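You operate a simulated robot arm through the tools that you are given. There is no shell and no other tool. Be economical: measure what you need, move in short steps, check, and stop when the job is done.

Carry out the task below with a simulated robot arm. There is one attempt and no reset: what you move stays moved.

TASK
Put the pink begonia from the brown table on the green saucer. Then stack the small sprinkler that says "sides" from the brown table on top of the small sprinkler that says "jump".
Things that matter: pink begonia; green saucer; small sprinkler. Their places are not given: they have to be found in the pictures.

It is judged by the outcome, as a careful person would: the job done as asked, and still so three seconds after it is handed in. It fails if anything else is knocked over, pushed out of place, dropped, spilled or broken.

THE ROBOT
A 7-joint arm with a two-finger parallel gripper, fixed in place. Base frame: the origin is at the foot of the arm, x ahead of it, y to its left, z up; the work surface is at about z = 800. Lengths are in mm, angles in degrees, forces in N, time in s.
With the tool pointing down near the work surface it reaches from about 240 to 680 mm from the base axis. Its first joint turns from -66.0 to 66.0 degrees. Payload 2.4 kg.
Tool frame: the origin (TCP) lies between the finger pads and is the grasp point; the fingertips stand 30 mm ahead of it; z points along the fingers, y is the line along which they close. The gripper opens to 94 mm. The fingers are 28 mm wide and 10 mm thick; the gripper's body (50 by 96 mm) begins 55 mm behind the TCP.
Orientation is told as [roll, pitch, yaw] about the base's x, y, z axes, in that order, counted from this pose: with the fingers straight down and closing along the base's y, the tool's x points along the base's -x, its y along +y and its z along -z.

THE INTERFACE
- The arm moves only by the tool nudge_tool. Its arguments are lists of equal length, an entry for each row: "grip": the finger opening in mm, from 0 to 94; "linear": the shift along the base's x, y, z in units of 250 mm (1.0 is 250 mm), a list of three; "dr": the turn, a rotation vector about the base's x, y, z in units of 45 degrees (1.0 is 45 degrees), a list of three. In form: {"grip": [grip, ...], "linear": [[dx, dy, dz], ...], "dr": [[rx, ry, rz], ...]}. A call has 1 to 10 rows; each row is the pose to reach, as a shift and turn from the pose commanded when the call began. A call with a number of a shift or a turn outside -1 to 1 is refused whole. A row lasts 0.2 s, in which the tool goes at most 50 mm and 8.6 degrees; a call with a longer step from one row to the next is refused whole, and so is a gripper value outside its range. A pose out of reach is approached as far as the arm can. The call stops where the force on the tool passes 40 N (or 10 N more than at its start, if that is more) or the arm is blocked; 0.2 s more then pass. The fingers move at their own pace (about 153 mm/s each) and stop on an object; they squeeze with about 21 N. The grip force told is the motor's: it shows also when the fingers shut on nothing. Time passes only in rows, and 0.2 s behind the last, so rows that repeat a pose let the fingers close. It gives the time, the measured TCP pose, the force on the tool (base axes), the opening and the grip force at its end, in the units of the frame above (readings bear some noise), and new pictures: "pictures" is both (left out), scene, wrist or none.
- Cameras (640 x 400 px; columns grow to the right, rows downward): "scene" is fixed at [39.2, 481, 1431.3]; the picture's right is [-0.70, -0.71, 0.00], its down [-0.49, 0.48, -0.73] and it looks along [0.52, -0.51, -0.68] (base axes); focal length 344 px, centre (320, 200). "wrist" rides on the gripper at [-37, 0, -58] in the tool frame; the picture's right is [0.00, -1.00, 0.00], its down [0.97, 0.00, -0.24] and it looks along [0.24, 0.00, 0.97] (tool axes); focal length 218 px, centre (320, 200).
- measure_at(camera, pixels): for up to 12 pixels [column, row] of the newest picture of that camera ("zoom" is the newest enlarged one), the place [x, y, z] in the base frame of the surface seen there, good to about 2 mm. No time passes.
- inspect(camera, box): a new picture of the part [left, top, right, bottom] of that camera's present view, enlarged. No time passes.
- finish_job(): hands the job in; it is judged then, once.

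Work in short steps. Measure before you move; look again where a grasp or a placing could have gone wrong, and mend it. You have 80 turns and 120 pictures in all, the two below and enlarged ones among them. Open the gripper and draw the arm clear of the work before you hand the job in, unless the task says otherwise; then end with one line.

The tools are called by a JSON object that holds its "method" and its "body". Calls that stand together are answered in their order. nudge_tool: Moves the arm, as the interface text tells. Its arguments: {"type":"object","properties":{"grip":{"type":"array","items":{"type":"number"}},"linear":{"type":"array","items":{"type":"array","items":{"type":"number"}}},"dr":{"type":"array","items":{"type":"array","items":{"type":"number"}}},"pictures":{"type":"string","enum":["both","scene","wrist","none"]}},"required":["grip","linear","dr"]} The other tools are called the same way: measure_at (camera, pixels) gives the place of the surface under pixels of a picture; inspect (camera, box) takes an enlarged picture of a part of a camera's view; finish_job () hands the job in.

At the start:

```text
t: 0.0
eef_pos: [305.7, 89.5, 1082.2]
orientation: [0.0, 0.0, -0.1]
ft_force: [-0.3, 0.6, 0.5]
grip_width: 93.9
finger_force: 0.1
```

scene: 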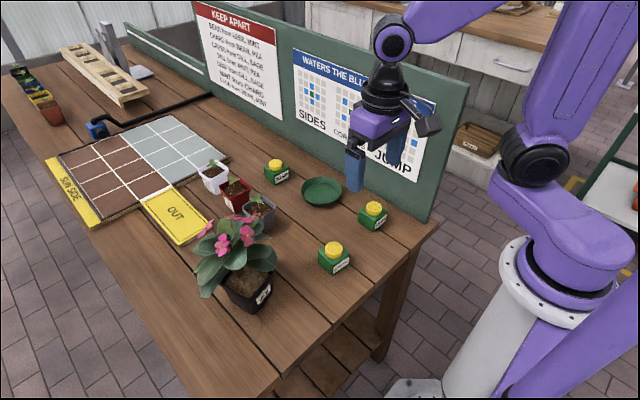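
wrist: 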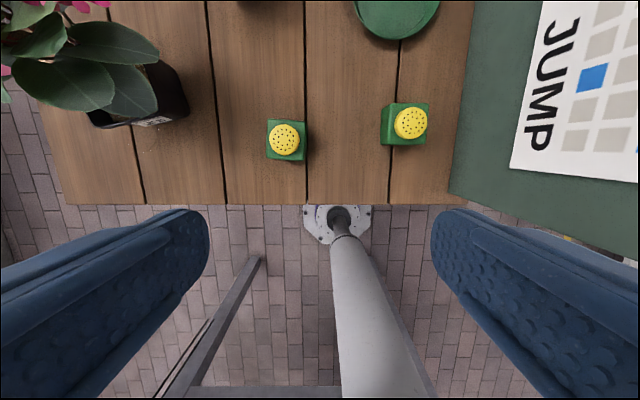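

The pictures show three small green sprinklers, the begonia and the green saucer. I enlarge to read labels and inspect the pot.

{"method": "inspect", "body": {"camera": "scene", "box": [240, 140, 400, 290]}}

{"method": "inspect", "body": {"camera": "scene", "box": [180, 200, 300, 320]}}

{"method": "measure_at", "body": {"camera": "scene", "pixels": [[276, 166], [373, 208], [333, 249], [276, 180], [321, 193], [321, 205], [303, 193], [340, 186], [250, 300], [228, 285], [272, 283], [250, 240]]}}

```text
2.67 times, centred on (320, 215) of scene
```

zoom: 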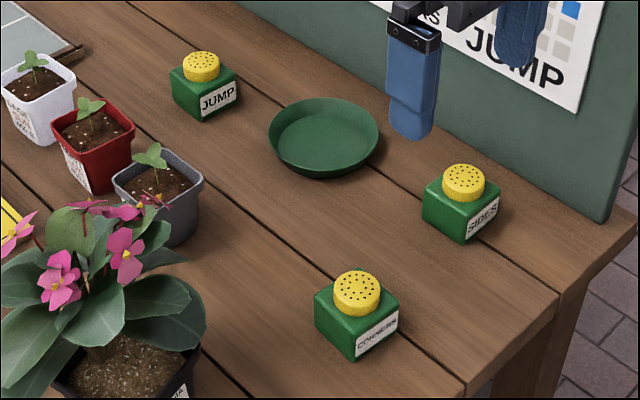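

```text
3.33 times, centred on (240, 260) of scene
```

zoom: 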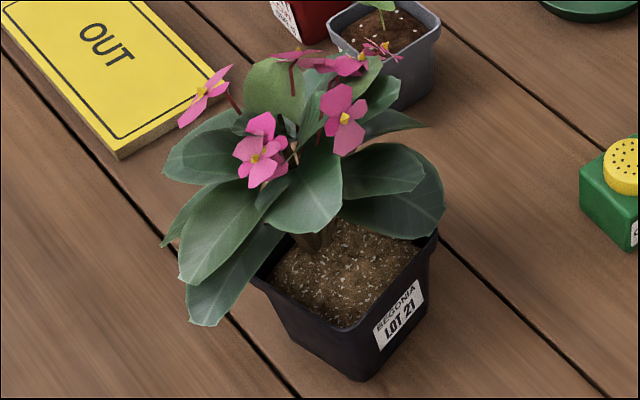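

```text
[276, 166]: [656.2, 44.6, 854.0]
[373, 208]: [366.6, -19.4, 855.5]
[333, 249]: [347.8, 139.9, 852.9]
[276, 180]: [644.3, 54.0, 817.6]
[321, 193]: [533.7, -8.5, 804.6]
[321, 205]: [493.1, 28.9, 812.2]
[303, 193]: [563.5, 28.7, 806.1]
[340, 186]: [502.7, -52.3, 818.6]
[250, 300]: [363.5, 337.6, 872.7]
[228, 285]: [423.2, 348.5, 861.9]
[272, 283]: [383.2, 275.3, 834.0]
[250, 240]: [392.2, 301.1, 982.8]
```

I measure the pot's rim and base corners in the newest zoom picture.

{"method": "measure_at", "body": {"camera": "zoom", "pixels": [[256, 284], [348, 330], [434, 240], [362, 378], [300, 348], [425, 320], [330, 290], [325, 240], [312, 210], [420, 195], [205, 315], [345, 95]]}}

{"method": "inspect", "body": {"camera": "wrist", "box": [0, 0, 200, 150]}}

```text
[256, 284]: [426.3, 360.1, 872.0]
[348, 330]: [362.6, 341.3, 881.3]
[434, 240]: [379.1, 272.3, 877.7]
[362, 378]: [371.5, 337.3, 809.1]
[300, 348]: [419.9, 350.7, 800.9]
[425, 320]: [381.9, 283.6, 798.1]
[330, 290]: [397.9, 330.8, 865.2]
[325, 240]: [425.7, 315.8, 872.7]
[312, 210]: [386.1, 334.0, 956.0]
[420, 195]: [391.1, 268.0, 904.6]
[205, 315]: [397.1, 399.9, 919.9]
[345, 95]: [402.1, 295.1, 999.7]
```

```text
2.67 times, centred on (100, 75) of wrist
```

zoom: 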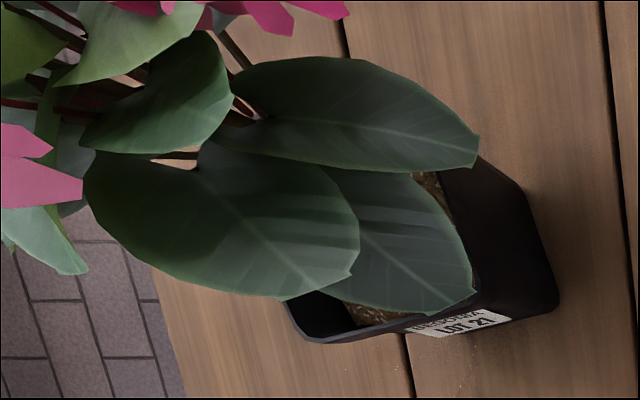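

The pot is about 70 mm wide at the rim, centred near (403, 316), yawed about 13°. I raise the arm and look at it from above.

{"method": "nudge_tool", "body": {"grip": [94, 94, 94, 94, 94, 94], "linear": [[0, 0.08, 0.12], [0.04, 0.25, 0.24], [0.08, 0.42, 0.32], [0.12, 0.6, 0.32], [0.14, 0.76, 0.32], [0.14, 0.88, 0.32]], "dr": [[0, 0, 0], [0, 0, 0], [0, 0, 0], [0, 0, 0], [0, 0, 0], [0, 0, 0]]}}

```text
refused: row 2 steps farther than a row can; nothing moved
```

A step was too long; I use smaller ones.

{"method": "nudge_tool", "body": {"grip": [94, 94, 94, 94, 94, 94], "linear": [[0, 0.08, 0.14], [0.04, 0.22, 0.26], [0.08, 0.38, 0.32], [0.12, 0.55, 0.32], [0.14, 0.72, 0.32], [0.14, 0.88, 0.32]], "dr": [[0, 0, 0], [0, 0, 0], [0, 0, 0], [0, 0, 0], [0, 0, 0], [0, 0, 0]]}}

```text
t: 1.4
eef_pos: [340.2, 309.7, 1161.5]
orientation: [-0.1, -0.1, 0.0]
ft_force: [0.0, 0.5, 0.1]
grip_width: 94.0
finger_force: 0.1
```

scene: 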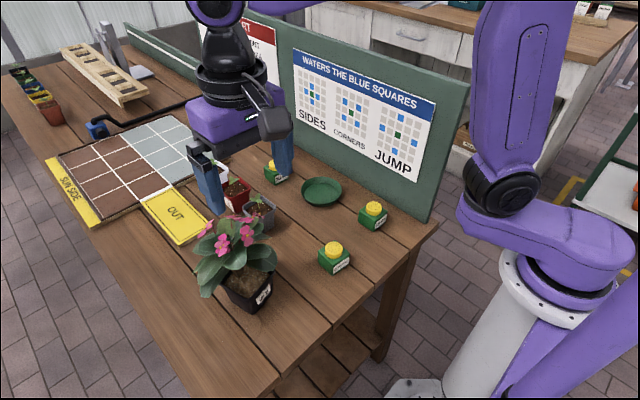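
wrist: 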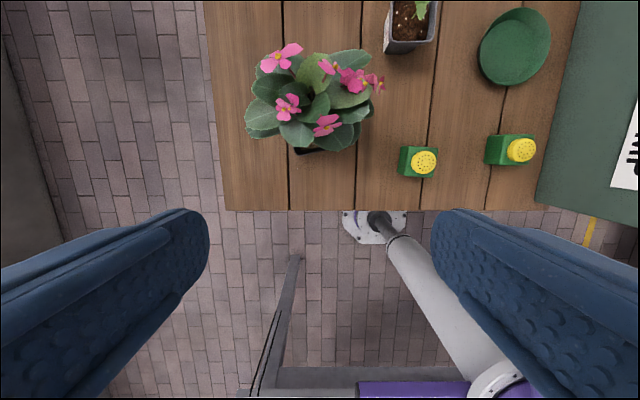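

The plant is seen from above at (310,100). I enlarge it and measure leaf extents.

{"method": "inspect", "body": {"camera": "wrist", "box": [220, 20, 400, 170]}}

{"method": "measure_at", "body": {"camera": "wrist", "pixels": [[250, 128], [256, 85], [265, 66], [345, 58], [366, 108], [378, 82], [330, 148], [300, 143], [290, 50], [330, 66], [312, 151], [368, 58]]}}

```text
2.67 times, centred on (310, 95) of wrist
```

zoom: 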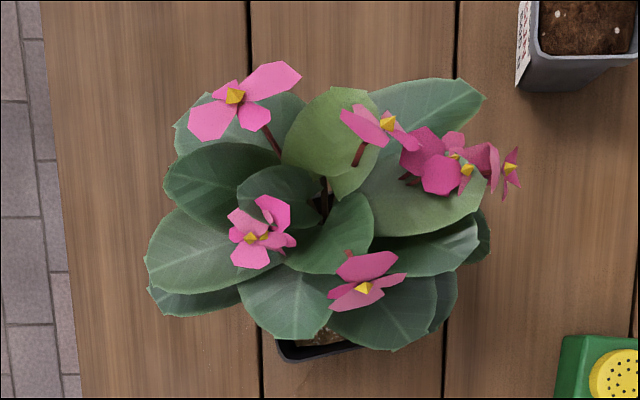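

```text
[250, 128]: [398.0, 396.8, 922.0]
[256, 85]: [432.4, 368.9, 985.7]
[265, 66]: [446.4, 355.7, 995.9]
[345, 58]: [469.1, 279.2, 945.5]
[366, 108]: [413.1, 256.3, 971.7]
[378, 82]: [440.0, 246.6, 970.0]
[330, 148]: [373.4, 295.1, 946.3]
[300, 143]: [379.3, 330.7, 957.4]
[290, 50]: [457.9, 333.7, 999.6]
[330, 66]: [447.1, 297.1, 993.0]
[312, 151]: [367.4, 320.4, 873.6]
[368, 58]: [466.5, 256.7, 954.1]
```

Leaves overhang, so I'll grasp the pot from the near side with the tool tilted about 65° forward, fingers on the ±y faces at z≈850. First I tilt 43° while backing away.

{"method": "nudge_tool", "body": {"grip": [94, 94, 94, 94, 94, 94], "linear": [[-0.1, -0.02, 0], [-0.18, -0.04, -0.1], [-0.2, -0.06, -0.22], [-0.2, -0.08, -0.36], [-0.2, -0.08, -0.5], [-0.2, -0.08, -0.6]], "dr": [[0, -0.18, 0], [0, -0.36, 0], [0, -0.54, 0], [0, -0.72, 0], [0, -0.9, 0], [0, -1, 0]], "pictures": "none"}}

```text
t: 2.8
eef_pos: [289.9, 290.2, 1013.5]
orientation: [-0.1, -45.0, 0.1]
ft_force: [-0.2, -0.7, -0.1]
grip_width: 93.9
finger_force: 0.0
```

Reached 45° tilt. Now the rest of the tilt, the yaw, and down to the standoff at z≈899.

{"method": "nudge_tool", "body": {"grip": [94, 94, 94, 94], "linear": [[0, 0, -0.1], [0, 0, -0.22], [0.01, 0, -0.36], [0.016, 0, -0.456]], "dr": [[0.017, -0.148, 0.1], [0.035, -0.296, 0.2], [0.052, -0.444, 0.3], [0.052, -0.444, 0.3]]}}

```text
t: 3.8
eef_pos: [294.5, 290.8, 895.9]
orientation: [0.1, -65.1, 13.4]
ft_force: [1.0, -0.4, -0.1]
grip_width: 94.1
finger_force: 0.1
```

scene: 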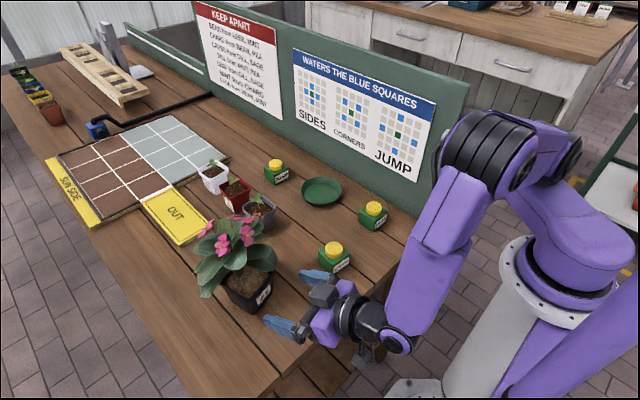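
wrist: 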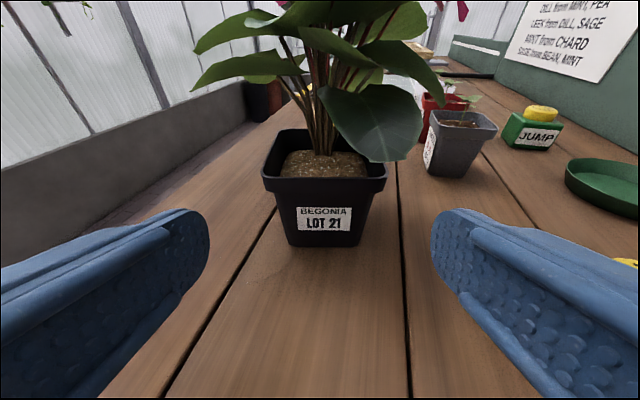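

Great view: the pot is square on. I measure the rim, base and the low right leaf tip (385,160).

{"method": "measure_at", "body": {"camera": "wrist", "pixels": [[266, 180], [384, 180], [288, 243], [362, 243], [386, 158], [325, 190], [400, 150], [272, 150], [376, 192], [276, 194]]}}

```text
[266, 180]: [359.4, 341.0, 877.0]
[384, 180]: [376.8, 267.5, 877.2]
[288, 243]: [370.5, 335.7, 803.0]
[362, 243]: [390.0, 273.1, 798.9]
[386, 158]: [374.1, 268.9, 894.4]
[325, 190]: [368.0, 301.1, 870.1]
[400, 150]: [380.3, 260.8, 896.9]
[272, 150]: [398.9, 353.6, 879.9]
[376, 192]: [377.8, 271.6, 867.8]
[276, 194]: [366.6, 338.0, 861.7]
```

Pot: rim 75 mm wide at z 864–880, tapering to ~65, centre ≈(403,312). I advance along the tool axis to TCP (385,308,845), keeping the fingers below the lip.

{"method": "nudge_tool", "body": {"grip": [94, 94, 94, 94], "linear": [[0.09, 0.014, -0.06], [0.18, 0.033, -0.11], [0.27, 0.051, -0.16], [0.364, 0.07, -0.204]], "dr": [[0, 0, 0], [0, 0, 0], [0, 0, 0], [0, 0, 0]]}}

{"method": "measure_at", "body": {"camera": "scene", "pixels": [[302, 190], [341, 188], [321, 206], [321, 178], [321, 192], [310, 193], [332, 192], [321, 183], [321, 199]]}}

{"method": "inspect", "body": {"camera": "scene", "box": [291, 170, 351, 215]}}

```text
t: 4.8
eef_pos: [385.7, 307.5, 846.0]
orientation: [-0.1, -65.1, 13.7]
ft_force: [-0.4, 0.2, -0.9]
grip_width: 94.1
finger_force: 0.1
```

scene: 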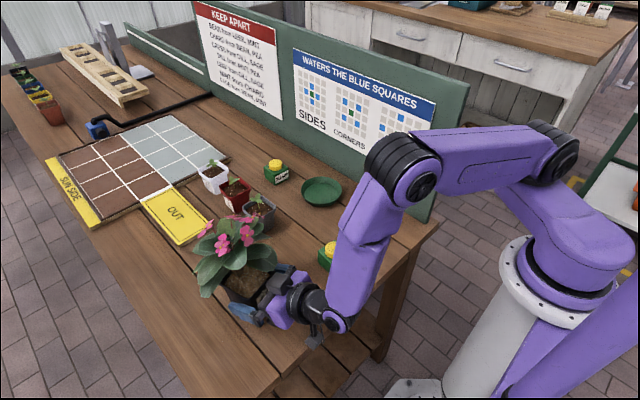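
wrist: 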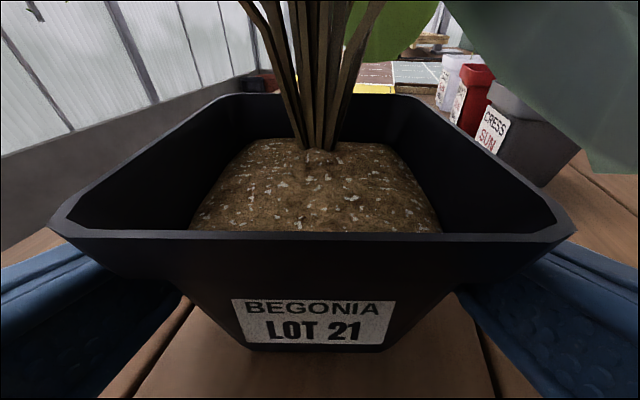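

```text
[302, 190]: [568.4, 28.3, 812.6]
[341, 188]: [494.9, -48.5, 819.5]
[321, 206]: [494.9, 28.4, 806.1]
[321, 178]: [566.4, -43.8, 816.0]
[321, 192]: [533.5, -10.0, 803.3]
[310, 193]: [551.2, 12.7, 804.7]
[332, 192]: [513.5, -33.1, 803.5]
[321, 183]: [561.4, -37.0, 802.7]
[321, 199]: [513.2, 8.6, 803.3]
```

```text
8.89 times, centred on (321, 192) of scene
```

zoom: 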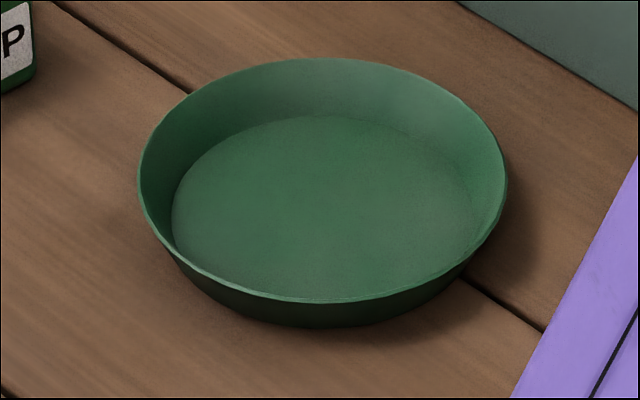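

Fingers straddle the pot below the lip. I measure the saucer's rim and floor edges precisely, and close the gripper.

{"method": "measure_at", "body": {"camera": "zoom", "pixels": [[178, 220], [476, 215], [330, 120], [320, 290], [328, 200], [140, 180], [505, 185], [322, 61], [325, 298], [420, 138], [220, 150], [440, 260]]}}

{"method": "nudge_tool", "body": {"grip": [60, 40, 30, 30, 30], "linear": [[0, 0, 0], [0, 0, 0], [0, 0, 0], [0, 0, 0], [0, 0, 0]], "dr": [[0, 0, 0], [0, 0, 0], [0, 0, 0], [0, 0, 0], [0, 0, 0]], "pictures": "wrist"}}

```text
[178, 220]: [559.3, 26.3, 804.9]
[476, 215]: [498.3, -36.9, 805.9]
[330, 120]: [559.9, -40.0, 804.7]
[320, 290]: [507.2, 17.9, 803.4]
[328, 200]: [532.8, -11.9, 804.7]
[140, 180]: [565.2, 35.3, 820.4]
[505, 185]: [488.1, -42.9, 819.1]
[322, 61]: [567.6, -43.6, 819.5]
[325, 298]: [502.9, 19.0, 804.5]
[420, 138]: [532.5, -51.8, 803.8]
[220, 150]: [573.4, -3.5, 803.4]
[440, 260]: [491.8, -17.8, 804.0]
```

```text
t: 6.0
eef_pos: [385.8, 308.4, 845.9]
orientation: [-0.2, -65.1, 13.7]
ft_force: [0.8, 1.4, 0.8]
grip_width: 84.6
finger_force: 20.8
```

wrist: 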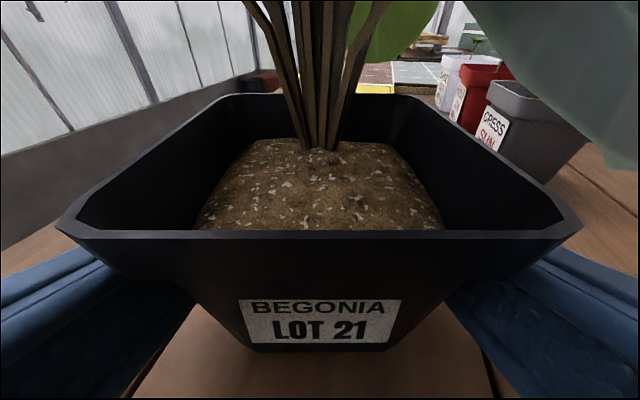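

It holds at 84.6 mm (the pot's corners are chamfered, so it is wider than measured). I test with a 6 mm lift.

{"method": "nudge_tool", "body": {"grip": [30, 30, 30, 30], "linear": [[0, 0, 0.012], [0, 0, 0.024], [0, 0, 0.024], [0, 0, 0.024]], "dr": [[0, 0, 0], [0, 0, 0], [0, 0, 0], [0, 0, 0]], "pictures": "wrist"}}

```text
t: 7.0
eef_pos: [386.1, 306.5, 852.6]
orientation: [-0.1, -65.0, 13.8]
ft_force: [-0.2, 0.4, -3.1]
grip_width: 85.0
finger_force: 21.3
```

wrist: 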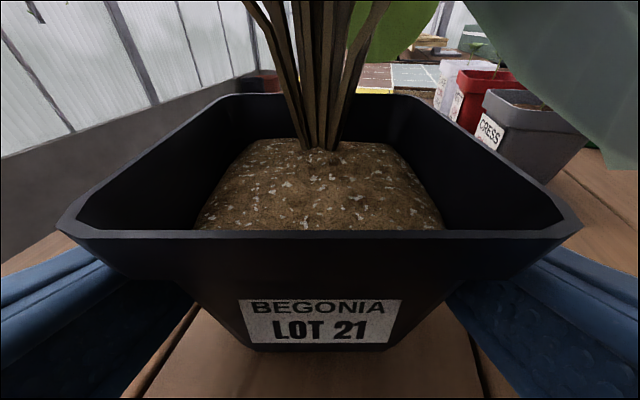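

The pot is held level (~3.3 N). I lift it high and measure the board and the other objects near the route.

{"method": "nudge_tool", "body": {"grip": [30, 30, 30, 30, 30, 30], "linear": [[0, 0, 0.08], [0, 0, 0.18], [0, 0, 0.3], [0, 0, 0.42], [0, 0, 0.54], [0, 0, 0.6]], "dr": [[0, 0, 0], [0, 0, 0], [0, 0, 0], [0, 0, 0], [0, 0, 0], [0, 0, 0]]}}

{"method": "measure_at", "body": {"camera": "scene", "pixels": [[440, 180], [460, 100], [350, 175], [300, 130], [380, 100], [310, 155]]}}

```text
t: 8.4
eef_pos: [384.8, 307.8, 1004.0]
orientation: [-0.2, -65.1, 13.9]
ft_force: [-0.1, 0.0, -2.3]
grip_width: 84.9
finger_force: 21.0
```

scene: 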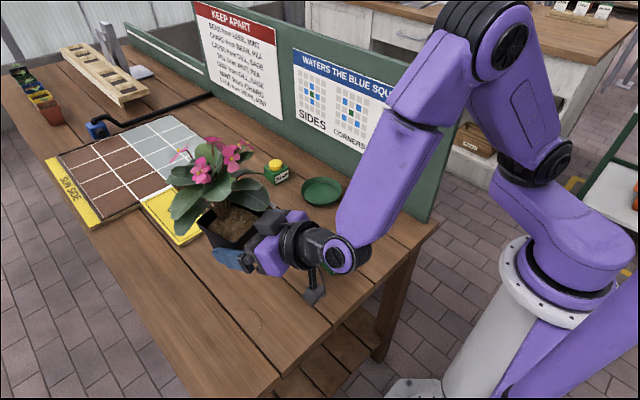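
wrist: 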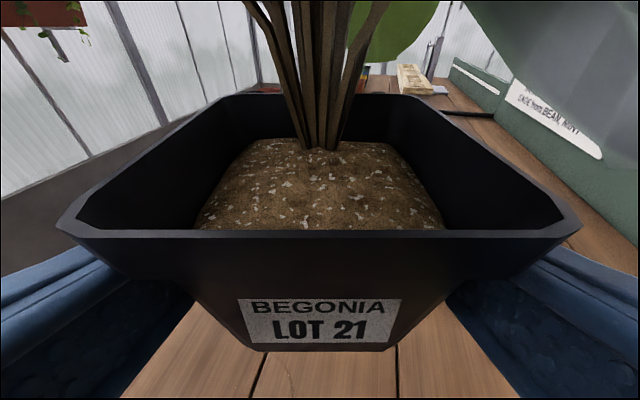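

```text
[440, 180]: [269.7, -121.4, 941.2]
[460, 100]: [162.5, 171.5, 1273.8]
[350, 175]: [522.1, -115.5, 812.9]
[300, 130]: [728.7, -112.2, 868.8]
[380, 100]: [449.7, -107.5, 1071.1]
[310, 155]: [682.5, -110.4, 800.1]
```

Board face is y≈−112; saucer centre ≈(529,−6), floor radius ≈43. I measure the held pot's rim and bottom relative to the TCP.

{"method": "measure_at", "body": {"camera": "wrist", "pixels": [[60, 222], [579, 222], [232, 97], [405, 97], [110, 235], [530, 235], [255, 348], [385, 348], [320, 348], [320, 234]]}}

{"method": "inspect", "body": {"camera": "scene", "box": [150, 130, 310, 280]}}

```text
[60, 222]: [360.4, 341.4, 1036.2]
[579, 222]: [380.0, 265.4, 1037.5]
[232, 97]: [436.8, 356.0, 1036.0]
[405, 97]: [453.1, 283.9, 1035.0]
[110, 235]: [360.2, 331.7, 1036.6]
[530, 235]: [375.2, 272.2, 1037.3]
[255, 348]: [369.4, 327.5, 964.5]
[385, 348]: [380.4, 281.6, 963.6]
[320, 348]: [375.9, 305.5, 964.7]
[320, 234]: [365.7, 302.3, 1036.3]
```

```text
2.67 times, centred on (230, 205) of scene
```

zoom: 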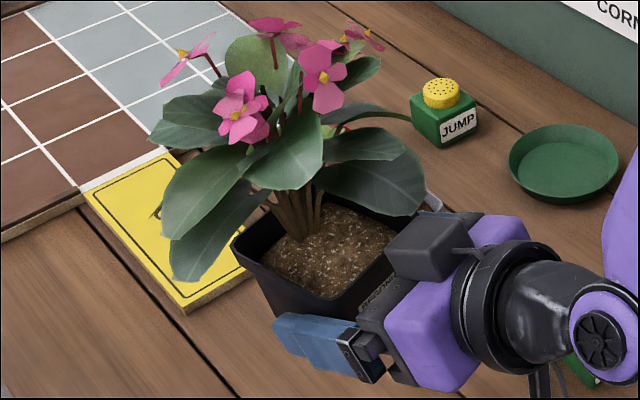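

A dark bracket hangs under the wrist at scene (314,293); I check it since it might touch sprinklers when lowering.

{"method": "inspect", "body": {"camera": "scene", "box": [250, 200, 400, 310]}}

{"method": "measure_at", "body": {"camera": "scene", "pixels": [[314, 295], [312, 270], [340, 258], [340, 273], [300, 262], [308, 303], [322, 292]]}}

```text
3.64 times, centred on (325, 255) of scene
```

zoom: 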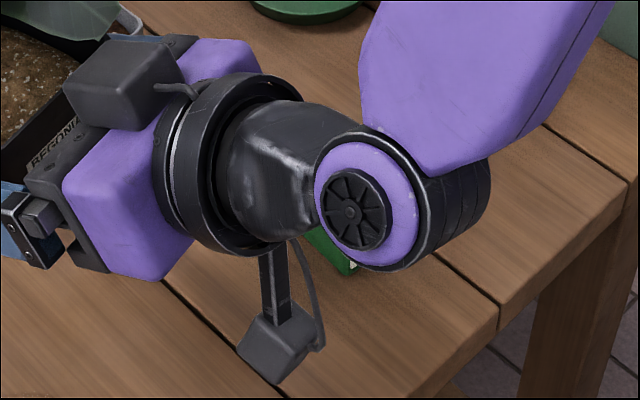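

```text
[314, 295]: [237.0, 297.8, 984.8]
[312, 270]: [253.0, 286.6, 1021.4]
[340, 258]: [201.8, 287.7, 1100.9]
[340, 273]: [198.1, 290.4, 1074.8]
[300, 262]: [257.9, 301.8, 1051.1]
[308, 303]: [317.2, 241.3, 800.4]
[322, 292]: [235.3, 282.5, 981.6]
```

The bracket hangs ~35 mm below the TCP, 150 mm behind. A yaw of −20° puts it between "sides" and "corners". I carry the pot over at height while turning.

{"method": "nudge_tool", "body": {"grip": [30, 30, 30, 30, 30, 30, 30, 30], "linear": [[0.02, -0.08, 0], [0.06, -0.2, 0], [0.1, -0.34, 0], [0.15, -0.48, 0], [0.2, -0.62, 0], [0.25, -0.76, 0], [0.3, -0.88, 0], [0.34, -0.96, 0]], "dr": [[0, 0, -0.08], [0, 0, -0.18], [0, 0, -0.28], [0, 0, -0.38], [0, 0, -0.48], [0, 0, -0.58], [0, 0, -0.67], [0, 0, -0.753]]}}

```text
t: 10.2
eef_pos: [469.9, 65.7, 1000.3]
orientation: [-0.1, -65.2, -20.3]
ft_force: [0.0, 0.2, -3.6]
grip_width: 84.6
finger_force: 21.1
```

scene: 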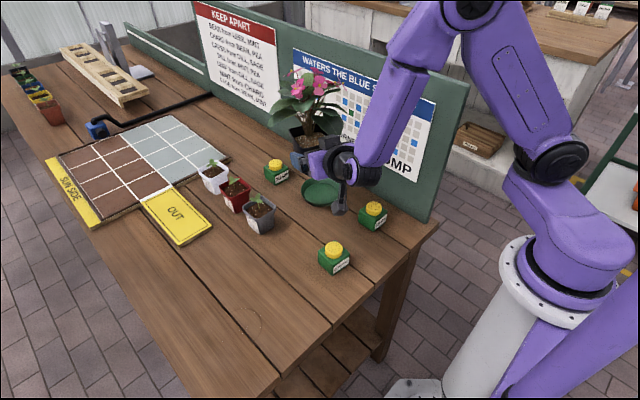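
wrist: 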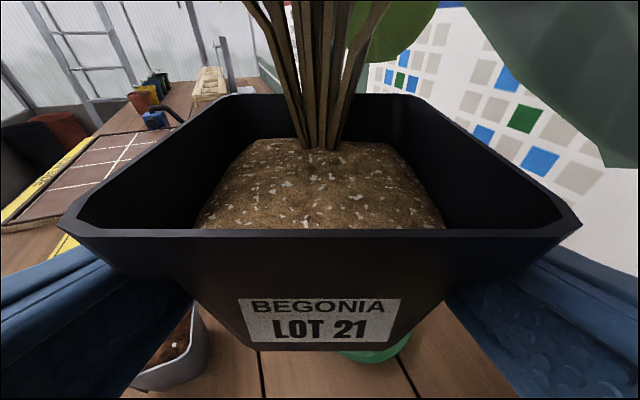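

Now over the saucer and part-way down, to z≈910, then re-check.

{"method": "nudge_tool", "body": {"grip": [30, 30, 30, 30, 30], "linear": [[0.07, -0.12, 0], [0.15, -0.25, 0], [0.15, -0.25, -0.12], [0.15, -0.25, -0.24], [0.15, -0.25, -0.36]], "dr": [[0, 0, 0], [0, 0, 0], [0, 0, 0], [0, 0, 0], [0, 0, 0]]}}

```text
t: 11.4
eef_pos: [510.2, 5.5, 913.9]
orientation: [0.0, -65.1, -20.3]
ft_force: [-0.3, 0.5, -2.8]
grip_width: 84.9
finger_force: 21.6
```

scene: 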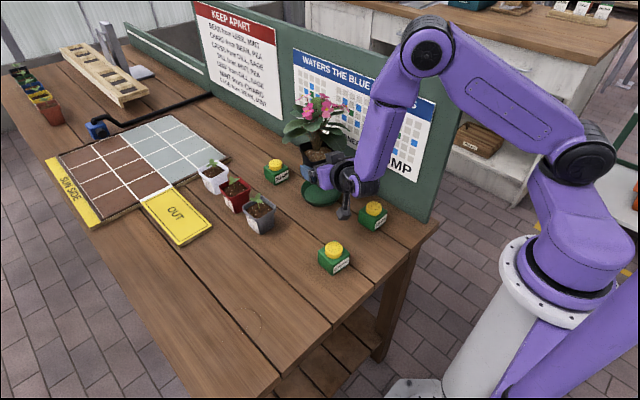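
wrist: 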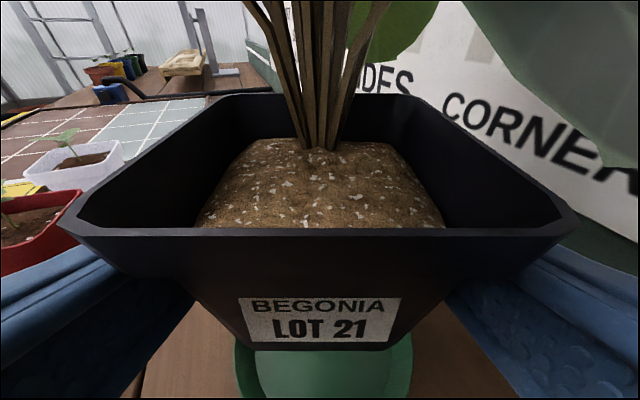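

I check alignment: saucer sides visible at (236,380)/(411,380), plus the bracket versus the "sides" sprinkler.

{"method": "measure_at", "body": {"camera": "wrist", "pixels": [[237, 380], [411, 380], [242, 350], [405, 345], [60, 222], [577, 222], [232, 97], [405, 97], [320, 395], [320, 346]]}}

{"method": "inspect", "body": {"camera": "scene", "box": [280, 140, 400, 230]}}

```text
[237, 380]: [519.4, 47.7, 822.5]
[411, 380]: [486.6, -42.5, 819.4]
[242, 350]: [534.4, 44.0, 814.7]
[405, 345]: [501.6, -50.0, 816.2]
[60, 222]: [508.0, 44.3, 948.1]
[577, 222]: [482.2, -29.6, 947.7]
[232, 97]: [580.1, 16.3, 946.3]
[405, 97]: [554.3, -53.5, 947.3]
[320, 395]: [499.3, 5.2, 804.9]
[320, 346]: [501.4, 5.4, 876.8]
```

```text
4.44 times, centred on (340, 185) of scene
```

zoom: 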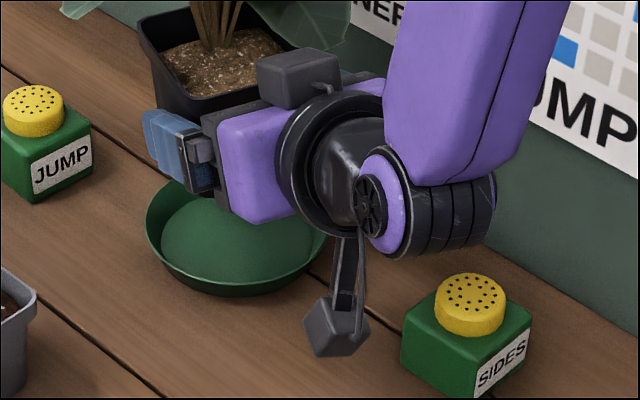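

Pot centre ≈(531,−6) vs saucer (528,−6): shift −3 in x. I check the bracket's place before lowering.

{"method": "measure_at", "body": {"camera": "zoom", "pixels": [[335, 340], [365, 325], [310, 320], [405, 340], [470, 300], [440, 330], [470, 340]]}}

```text
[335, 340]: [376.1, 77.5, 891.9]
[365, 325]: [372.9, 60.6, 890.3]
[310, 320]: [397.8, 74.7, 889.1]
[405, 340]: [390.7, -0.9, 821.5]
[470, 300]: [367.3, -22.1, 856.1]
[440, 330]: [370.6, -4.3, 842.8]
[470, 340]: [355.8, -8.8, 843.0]
```

The bracket (y 45–78) clears "sides" (y<0). Lowering slowly.

{"method": "nudge_tool", "body": {"grip": [30, 30, 30, 30, 30, 30], "linear": [[-0.012, 0, 0], [-0.012, 0, -0.08], [-0.012, 0, -0.16], [-0.012, 0, -0.2], [-0.012, 0, -0.22], [-0.012, 0, -0.232]], "dr": [[0, 0, 0], [0, 0, 0], [0, 0, 0], [0, 0, 0], [0, 0, 0], [0, 0, 0]]}}

{"method": "inspect", "body": {"camera": "scene", "box": [270, 130, 390, 220]}}

```text
t: 12.8
eef_pos: [511.4, 8.1, 857.5]
orientation: [-0.8, -65.0, -19.7]
ft_force: [0.5, 0.1, -1.5]
grip_width: 84.5
finger_force: 21.4
out of reach, approached as far as the arm can: row 4, 5, 6
```

scene: 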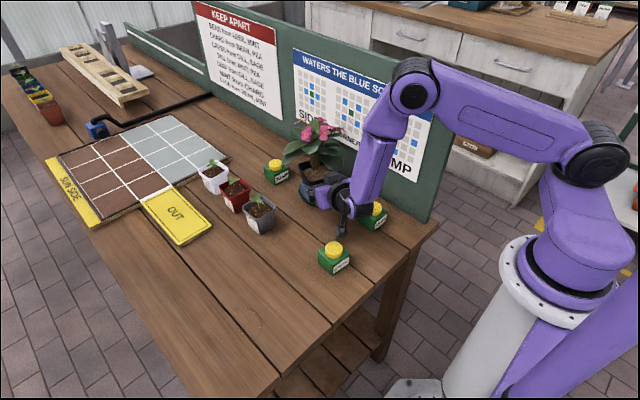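
wrist: 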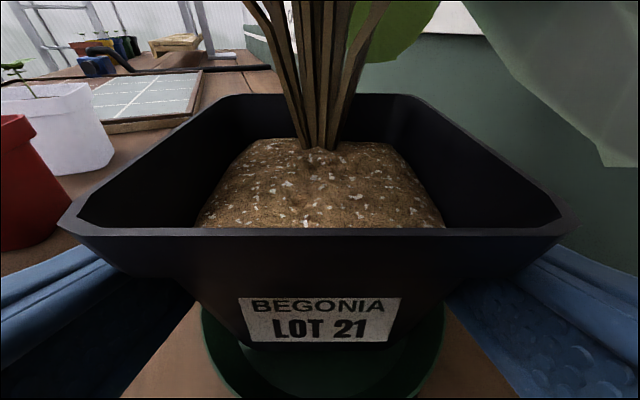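

```text
4.44 times, centred on (330, 175) of scene
```

zoom: 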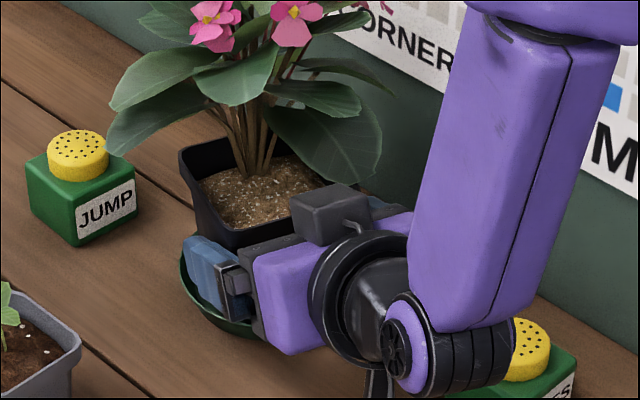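

The arm can't fold quite enough at this yaw (stopped at z 857, ~4 mm off). I rise 15 mm and turn 6° more clockwise to free it.

{"method": "nudge_tool", "body": {"grip": [30, 30, 30], "linear": [[0, 0, 0.06], [0, 0, 0.08], [0, 0, 0.08]], "dr": [[0, 0, 0], [0, 0, -0.13], [0, 0, -0.13]], "pictures": "none"}}

```text
t: 13.6
eef_pos: [511.9, 10.6, 876.8]
orientation: [-0.1, -65.1, -26.0]
ft_force: [0.3, -0.2, -2.0]
grip_width: 84.7
finger_force: 21.6
```

Reached cleanly. Correct to (507.6,5) and lower again.

{"method": "nudge_tool", "body": {"grip": [30, 30, 30, 30], "linear": [[-0.017, -0.022, 0], [-0.017, -0.022, -0.04], [-0.017, -0.022, -0.08], [-0.017, -0.022, -0.08]], "dr": [[0, 0, 0], [0, 0, 0], [0, 0, 0], [0, 0, 0]], "pictures": "wrist"}}

```text
t: 14.6
eef_pos: [507.3, 5.1, 857.3]
orientation: [-0.1, -65.1, -26.0]
ft_force: [0.0, 0.2, -1.7]
grip_width: 84.7
finger_force: 20.8
```

wrist: 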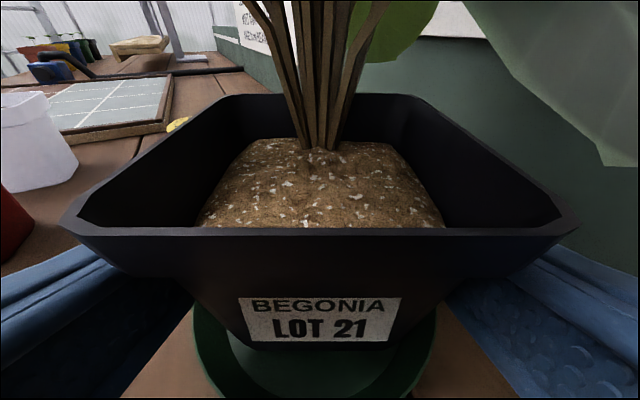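

It works. I check alignment once more with rim corners and the saucer edges.

{"method": "measure_at", "body": {"camera": "wrist", "pixels": [[60, 222], [577, 222], [232, 97], [405, 97], [196, 320], [436, 320], [215, 375], [418, 375], [255, 345], [385, 345], [320, 395]]}}

{"method": "inspect", "body": {"camera": "scene", "box": [250, 130, 390, 280]}}

```text
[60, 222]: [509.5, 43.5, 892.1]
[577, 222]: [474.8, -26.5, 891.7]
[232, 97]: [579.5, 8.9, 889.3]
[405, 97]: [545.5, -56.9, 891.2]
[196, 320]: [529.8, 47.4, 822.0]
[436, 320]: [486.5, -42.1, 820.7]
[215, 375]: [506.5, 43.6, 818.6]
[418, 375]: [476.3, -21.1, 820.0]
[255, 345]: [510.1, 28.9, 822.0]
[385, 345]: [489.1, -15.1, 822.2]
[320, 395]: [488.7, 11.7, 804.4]
```

```text
2.67 times, centred on (320, 205) of scene
```

zoom: 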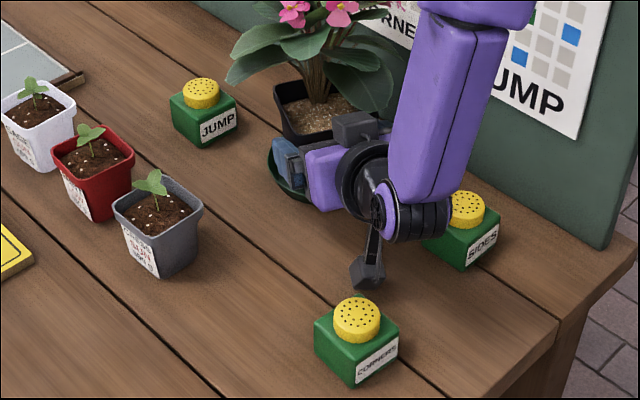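

Pot centre is within 2 mm of the saucer centre. Lowering the last ~7 mm gently.

{"method": "nudge_tool", "body": {"grip": [30, 30, 30, 30, 30], "linear": [[0.002, 0.006, -0.008], [0.002, 0.006, -0.016], [0.002, 0.006, -0.022], [0.002, 0.006, -0.027], [0.002, 0.006, -0.027]], "dr": [[0, 0, 0], [0, 0, 0], [0, 0, 0], [0, 0, 0], [0, 0, 0]], "pictures": "wrist"}}

```text
t: 15.8
eef_pos: [508.9, 6.9, 850.8]
orientation: [0.0, -65.2, -26.1]
ft_force: [-0.6, 2.2, 12.0]
grip_width: 84.6
finger_force: 21.3
```

wrist: 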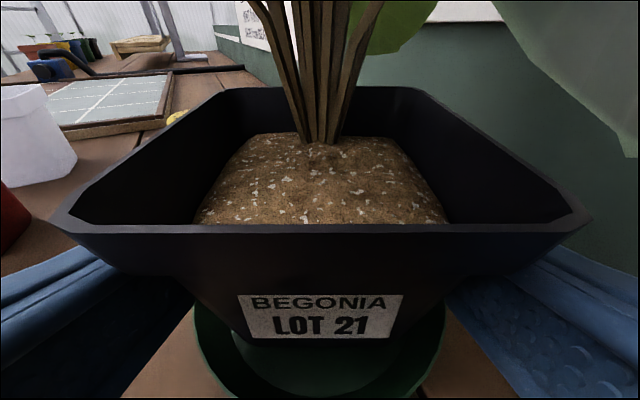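

Contact (force +12 N). Open the gripper in place.

{"method": "nudge_tool", "body": {"grip": [87, 90, 94, 94], "linear": [[0, 0, 0.004], [0, 0, 0.004], [0, 0, 0.004], [0, 0, 0.004]], "dr": [[0, 0, 0], [0, 0, 0], [0, 0, 0], [0, 0, 0]]}}

{"method": "measure_at", "body": {"camera": "wrist", "pixels": [[60, 224], [580, 224], [232, 95], [405, 95], [320, 230]]}}

```text
t: 16.8
eef_pos: [508.3, 6.5, 851.0]
orientation: [-0.2, -65.1, -26.0]
ft_force: [-0.3, 0.1, -0.2]
grip_width: 94.3
finger_force: 0.0
```

scene: 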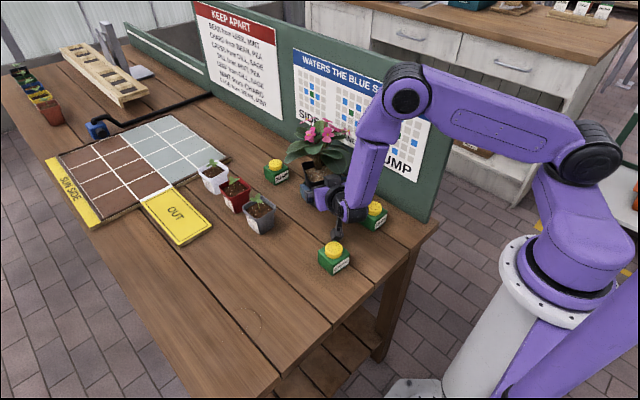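
wrist: 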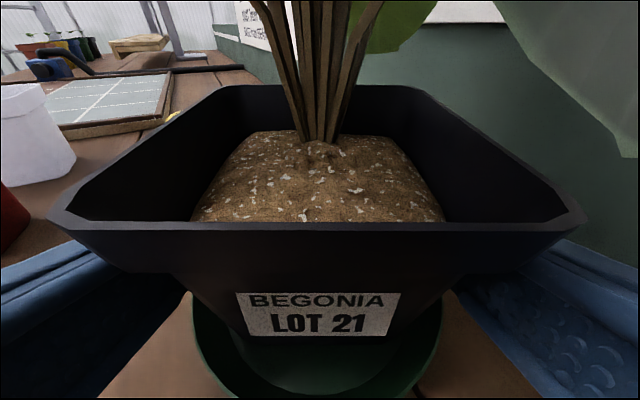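

```text
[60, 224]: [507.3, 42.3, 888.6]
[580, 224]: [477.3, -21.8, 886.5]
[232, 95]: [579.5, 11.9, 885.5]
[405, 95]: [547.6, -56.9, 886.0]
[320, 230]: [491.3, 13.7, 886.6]
```

Released and level. Retreating along the axis would bring the bracket near "corners", so I measure both first.

{"method": "inspect", "body": {"camera": "scene", "box": [300, 190, 390, 280]}}

```text
4.44 times, centred on (345, 235) of scene
```

zoom: 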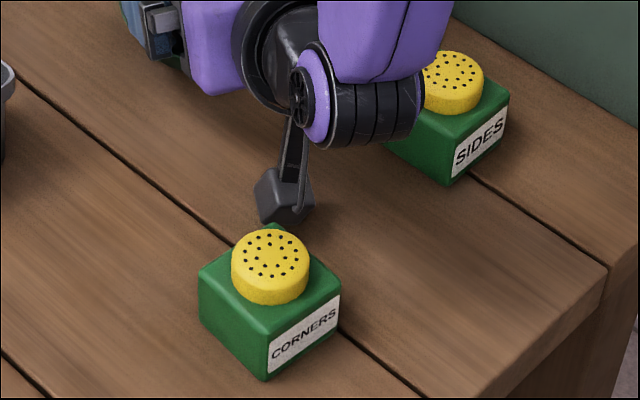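

{"method": "measure_at", "body": {"camera": "zoom", "pixels": [[285, 220], [258, 205], [278, 190], [310, 195], [272, 224], [200, 290], [245, 245], [335, 280], [268, 232], [300, 262], [270, 310]]}}

```text
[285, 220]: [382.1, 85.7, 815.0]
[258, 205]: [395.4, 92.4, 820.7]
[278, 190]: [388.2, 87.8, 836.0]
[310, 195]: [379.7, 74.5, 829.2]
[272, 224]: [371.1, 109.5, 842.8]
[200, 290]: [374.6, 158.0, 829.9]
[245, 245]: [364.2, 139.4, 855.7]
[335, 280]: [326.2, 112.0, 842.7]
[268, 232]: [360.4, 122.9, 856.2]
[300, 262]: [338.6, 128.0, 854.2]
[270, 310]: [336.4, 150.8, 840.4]
```

Gap is ~18 mm, so I back 30 mm along the axis, then rise 30 mm before backing further.

{"method": "nudge_tool", "body": {"grip": [94, 94, 94, 94, 94], "linear": [[-0.049, 0.024, 0.025], [-0.098, 0.048, 0.051], [-0.098, 0.048, 0.09], [-0.098, 0.048, 0.13], [-0.098, 0.048, 0.17]], "dr": [[0, 0, 0], [0, 0, 0], [0, 0, 0], [0, 0, 0], [0, 0, 0]]}}

```text
t: 18.0
eef_pos: [482.9, 18.0, 894.1]
orientation: [-0.1, -65.1, -26.0]
ft_force: [-0.6, -0.1, -0.9]
grip_width: 93.9
finger_force: 0.1
```

scene: 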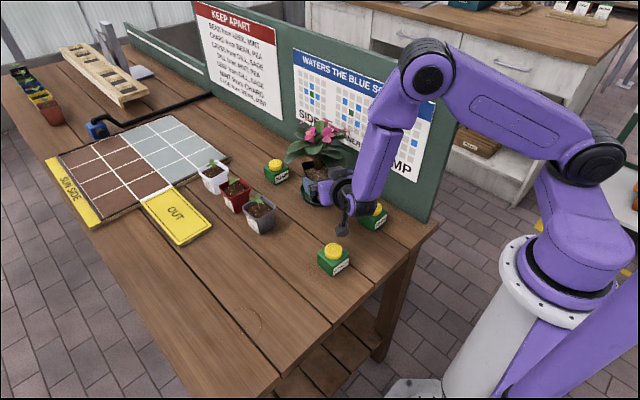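
wrist: 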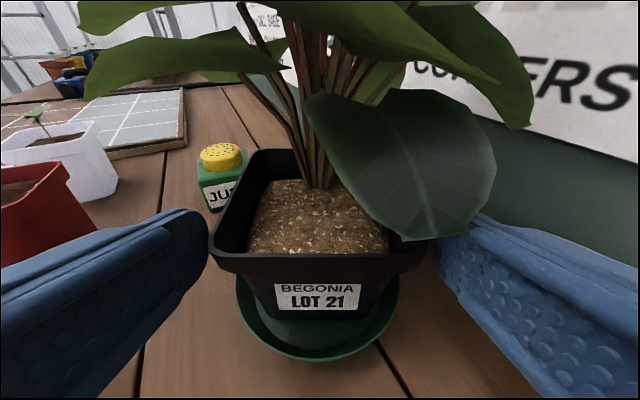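

Pot stands well in the saucer. Continue straight back along the axis, clear of the leaves, then up.

{"method": "nudge_tool", "body": {"grip": [94, 94, 94, 94, 94, 94, 94], "linear": [[-0.049, 0.024, 0.026], [-0.098, 0.048, 0.055], [-0.18, 0.088, 0.1], [-0.26, 0.127, 0.15], [-0.34, 0.166, 0.22], [-0.4, 0.166, 0.36], [-0.4, 0.166, 0.54]], "dr": [[0, 0, 0], [0, 0, 0], [0, 0, 0], [0, 0, 0], [0, 0, 0], [0, 0, 0], [0, 0, 0]]}}

```text
t: 19.6
eef_pos: [382.1, 57.5, 1029.7]
orientation: [-0.2, -65.1, -25.9]
ft_force: [0.3, -0.7, 0.3]
grip_width: 93.9
finger_force: 0.0
```

scene: 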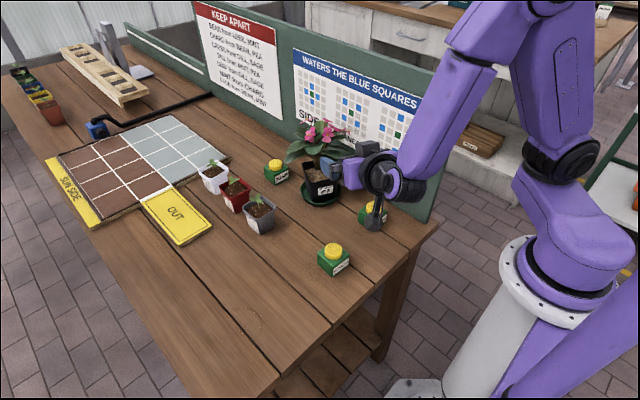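
wrist: 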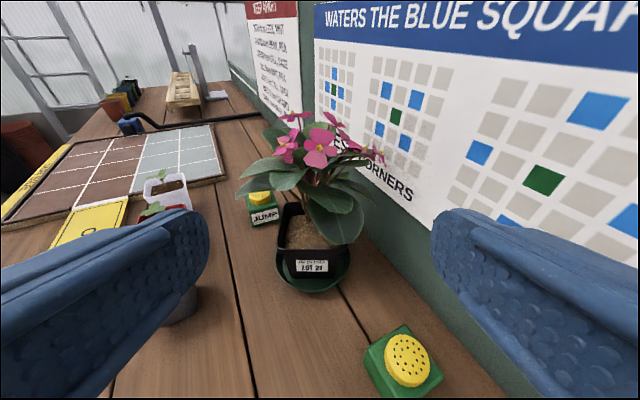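

Now measure the jump sprinkler, the plant leaves near it, and the sides sprinkler.

{"method": "inspect", "body": {"camera": "scene", "box": [250, 100, 370, 220]}}

{"method": "measure_at", "body": {"camera": "wrist", "pixels": [[240, 192], [240, 170], [290, 185], [280, 135], [265, 160], [262, 196], [364, 370], [400, 327], [440, 375], [408, 360], [380, 155], [350, 240]]}}

```text
3.33 times, centred on (310, 160) of scene
```

zoom: 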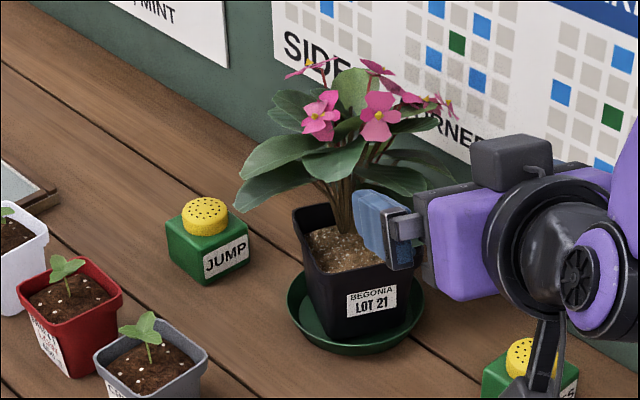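

```text
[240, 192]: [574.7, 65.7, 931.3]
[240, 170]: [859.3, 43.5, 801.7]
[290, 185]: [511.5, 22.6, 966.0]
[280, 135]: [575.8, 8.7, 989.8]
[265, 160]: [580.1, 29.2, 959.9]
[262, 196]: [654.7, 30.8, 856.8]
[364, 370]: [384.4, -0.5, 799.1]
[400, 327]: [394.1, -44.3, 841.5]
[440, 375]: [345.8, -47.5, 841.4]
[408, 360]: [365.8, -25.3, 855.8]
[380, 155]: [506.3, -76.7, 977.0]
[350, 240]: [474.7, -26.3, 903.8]
```

Leaves near jump start at x≤580, so for the stacking I'll use yaw −90° (bracket toward +y, away from the plant). First untilt the tool.

{"method": "nudge_tool", "body": {"grip": [94, 94, 94, 94], "linear": [[-0.02, 0, 0.02], [-0.04, 0, 0.04], [-0.06, 0, 0.06], [-0.08, 0, 0.08]], "dr": [[0.079, 0.162, 0], [0.158, 0.325, 0], [0.237, 0.487, 0], [0.316, 0.649, 0]], "pictures": "none"}}

{"method": "nudge_tool", "body": {"grip": [94, 94, 94, 94], "linear": [[0, 0, 0], [0, 0, 0], [0, 0, 0], [0, 0, 0]], "dr": [[0.079, 0.162, 0], [0.158, 0.325, 0], [0.237, 0.487, 0], [0.316, 0.649, 0]], "pictures": "none"}}

{"method": "nudge_tool", "body": {"grip": [94, 94, 94, 94, 94, 94], "linear": [[0, -0.05, 0], [0, -0.1, 0], [0, -0.15, 0], [0, -0.2, 0], [0, -0.25, 0], [0, -0.3, 0]], "dr": [[0, 0, -0.16], [0, 0, -0.33], [0, 0, -0.5], [0, 0, -0.66], [0, 0, -0.83], [0, 0, -1]]}}

```text
t: 20.6
eef_pos: [361.8, 60.0, 1047.6]
orientation: [-0.1, -32.5, -26.1]
ft_force: [-0.5, -0.4, 0.5]
grip_width: 94.1
finger_force: 0.0
```

```text
t: 21.6
eef_pos: [363.3, 58.7, 1049.7]
orientation: [-0.1, -0.1, -26.0]
ft_force: [-0.4, -0.5, 0.0]
grip_width: 93.9
finger_force: 0.0
```

```text
t: 23.0
eef_pos: [363.7, -15.2, 1048.0]
orientation: [-0.1, 0.0, -71.3]
ft_force: [0.0, 0.4, 0.0]
grip_width: 93.9
finger_force: 0.1
```

scene: 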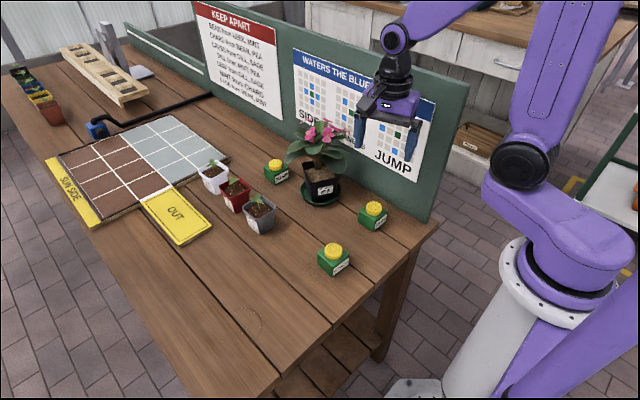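
wrist: 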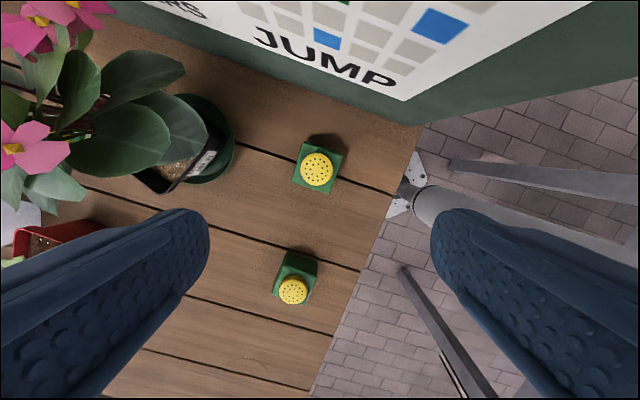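

Measure corners of "sides" in the wrist view and "jump" in an enlarged scene view.

{"method": "measure_at", "body": {"camera": "wrist", "pixels": [[305, 144], [340, 153], [329, 190], [294, 182], [317, 169], [317, 155], [317, 183], [304, 169], [331, 169]]}}

{"method": "inspect", "body": {"camera": "scene", "box": [256, 150, 301, 190]}}

```text
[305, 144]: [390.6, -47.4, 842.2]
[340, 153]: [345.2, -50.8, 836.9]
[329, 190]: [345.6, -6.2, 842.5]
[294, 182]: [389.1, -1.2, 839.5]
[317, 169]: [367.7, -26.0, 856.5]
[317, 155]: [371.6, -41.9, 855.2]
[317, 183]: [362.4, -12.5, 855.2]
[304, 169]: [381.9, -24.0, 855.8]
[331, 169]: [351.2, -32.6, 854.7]
```

```text
10.00 times, centred on (278, 170) of scene
```

zoom: 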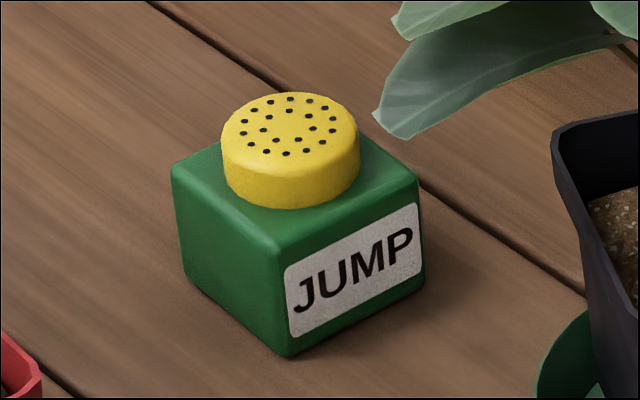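

{"method": "measure_at", "body": {"camera": "zoom", "pixels": [[180, 172], [278, 245], [413, 182], [290, 103], [290, 150], [228, 130], [350, 130], [290, 126], [278, 300], [290, 348]]}}

```text
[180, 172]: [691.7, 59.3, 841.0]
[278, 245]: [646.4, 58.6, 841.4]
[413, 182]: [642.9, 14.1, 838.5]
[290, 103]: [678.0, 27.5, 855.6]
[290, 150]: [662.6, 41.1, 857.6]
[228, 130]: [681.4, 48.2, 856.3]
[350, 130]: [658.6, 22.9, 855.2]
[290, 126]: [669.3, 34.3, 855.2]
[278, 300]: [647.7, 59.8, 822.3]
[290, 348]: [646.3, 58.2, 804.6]
```

Sides centre ≈(367.5,−26), jump centre ≈(668,36). I complete the yaw to −88°, centre over "sides" and descend to z≈910.

{"method": "nudge_tool", "body": {"grip": [94, 94, 94, 94, 94, 94], "linear": [[0.015, -0.043, 0], [0.015, -0.043, -0.08], [0.015, -0.043, -0.2], [0.015, -0.043, -0.35], [0.015, -0.043, -0.5], [0.015, -0.043, -0.55]], "dr": [[0, 0, -0.125], [0, 0, -0.25], [0, 0, -0.375], [0, 0, -0.375], [0, 0, -0.375], [0, 0, -0.375]]}}

```text
t: 24.4
eef_pos: [366.2, -26.0, 908.9]
orientation: [0.0, -0.1, -87.9]
ft_force: [-0.9, 0.1, -0.7]
grip_width: 93.8
finger_force: 0.0
```

scene: 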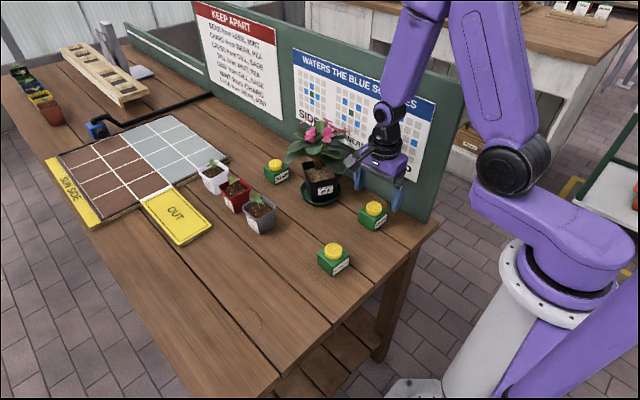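
wrist: 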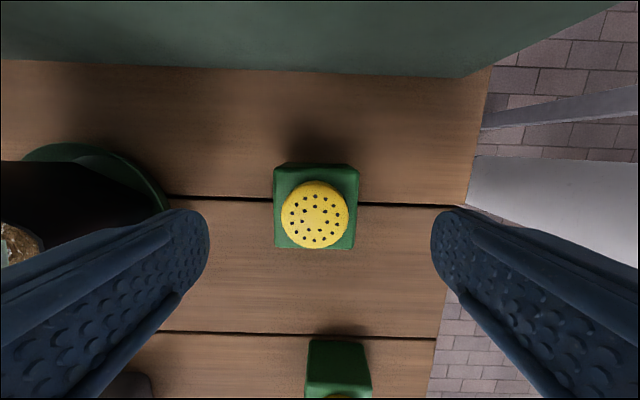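

Well aligned. Quick check of its corners before descending.

{"method": "measure_at", "body": {"camera": "wrist", "pixels": [[277, 166], [355, 168], [352, 246], [276, 245], [315, 215], [315, 185], [315, 243], [283, 215], [346, 215]]}}

```text
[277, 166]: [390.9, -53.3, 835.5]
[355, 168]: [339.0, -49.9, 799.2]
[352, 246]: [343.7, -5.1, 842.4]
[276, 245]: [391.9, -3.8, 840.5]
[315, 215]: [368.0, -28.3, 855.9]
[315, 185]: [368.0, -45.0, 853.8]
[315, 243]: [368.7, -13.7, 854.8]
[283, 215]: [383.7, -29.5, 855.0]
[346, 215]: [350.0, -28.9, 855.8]
```

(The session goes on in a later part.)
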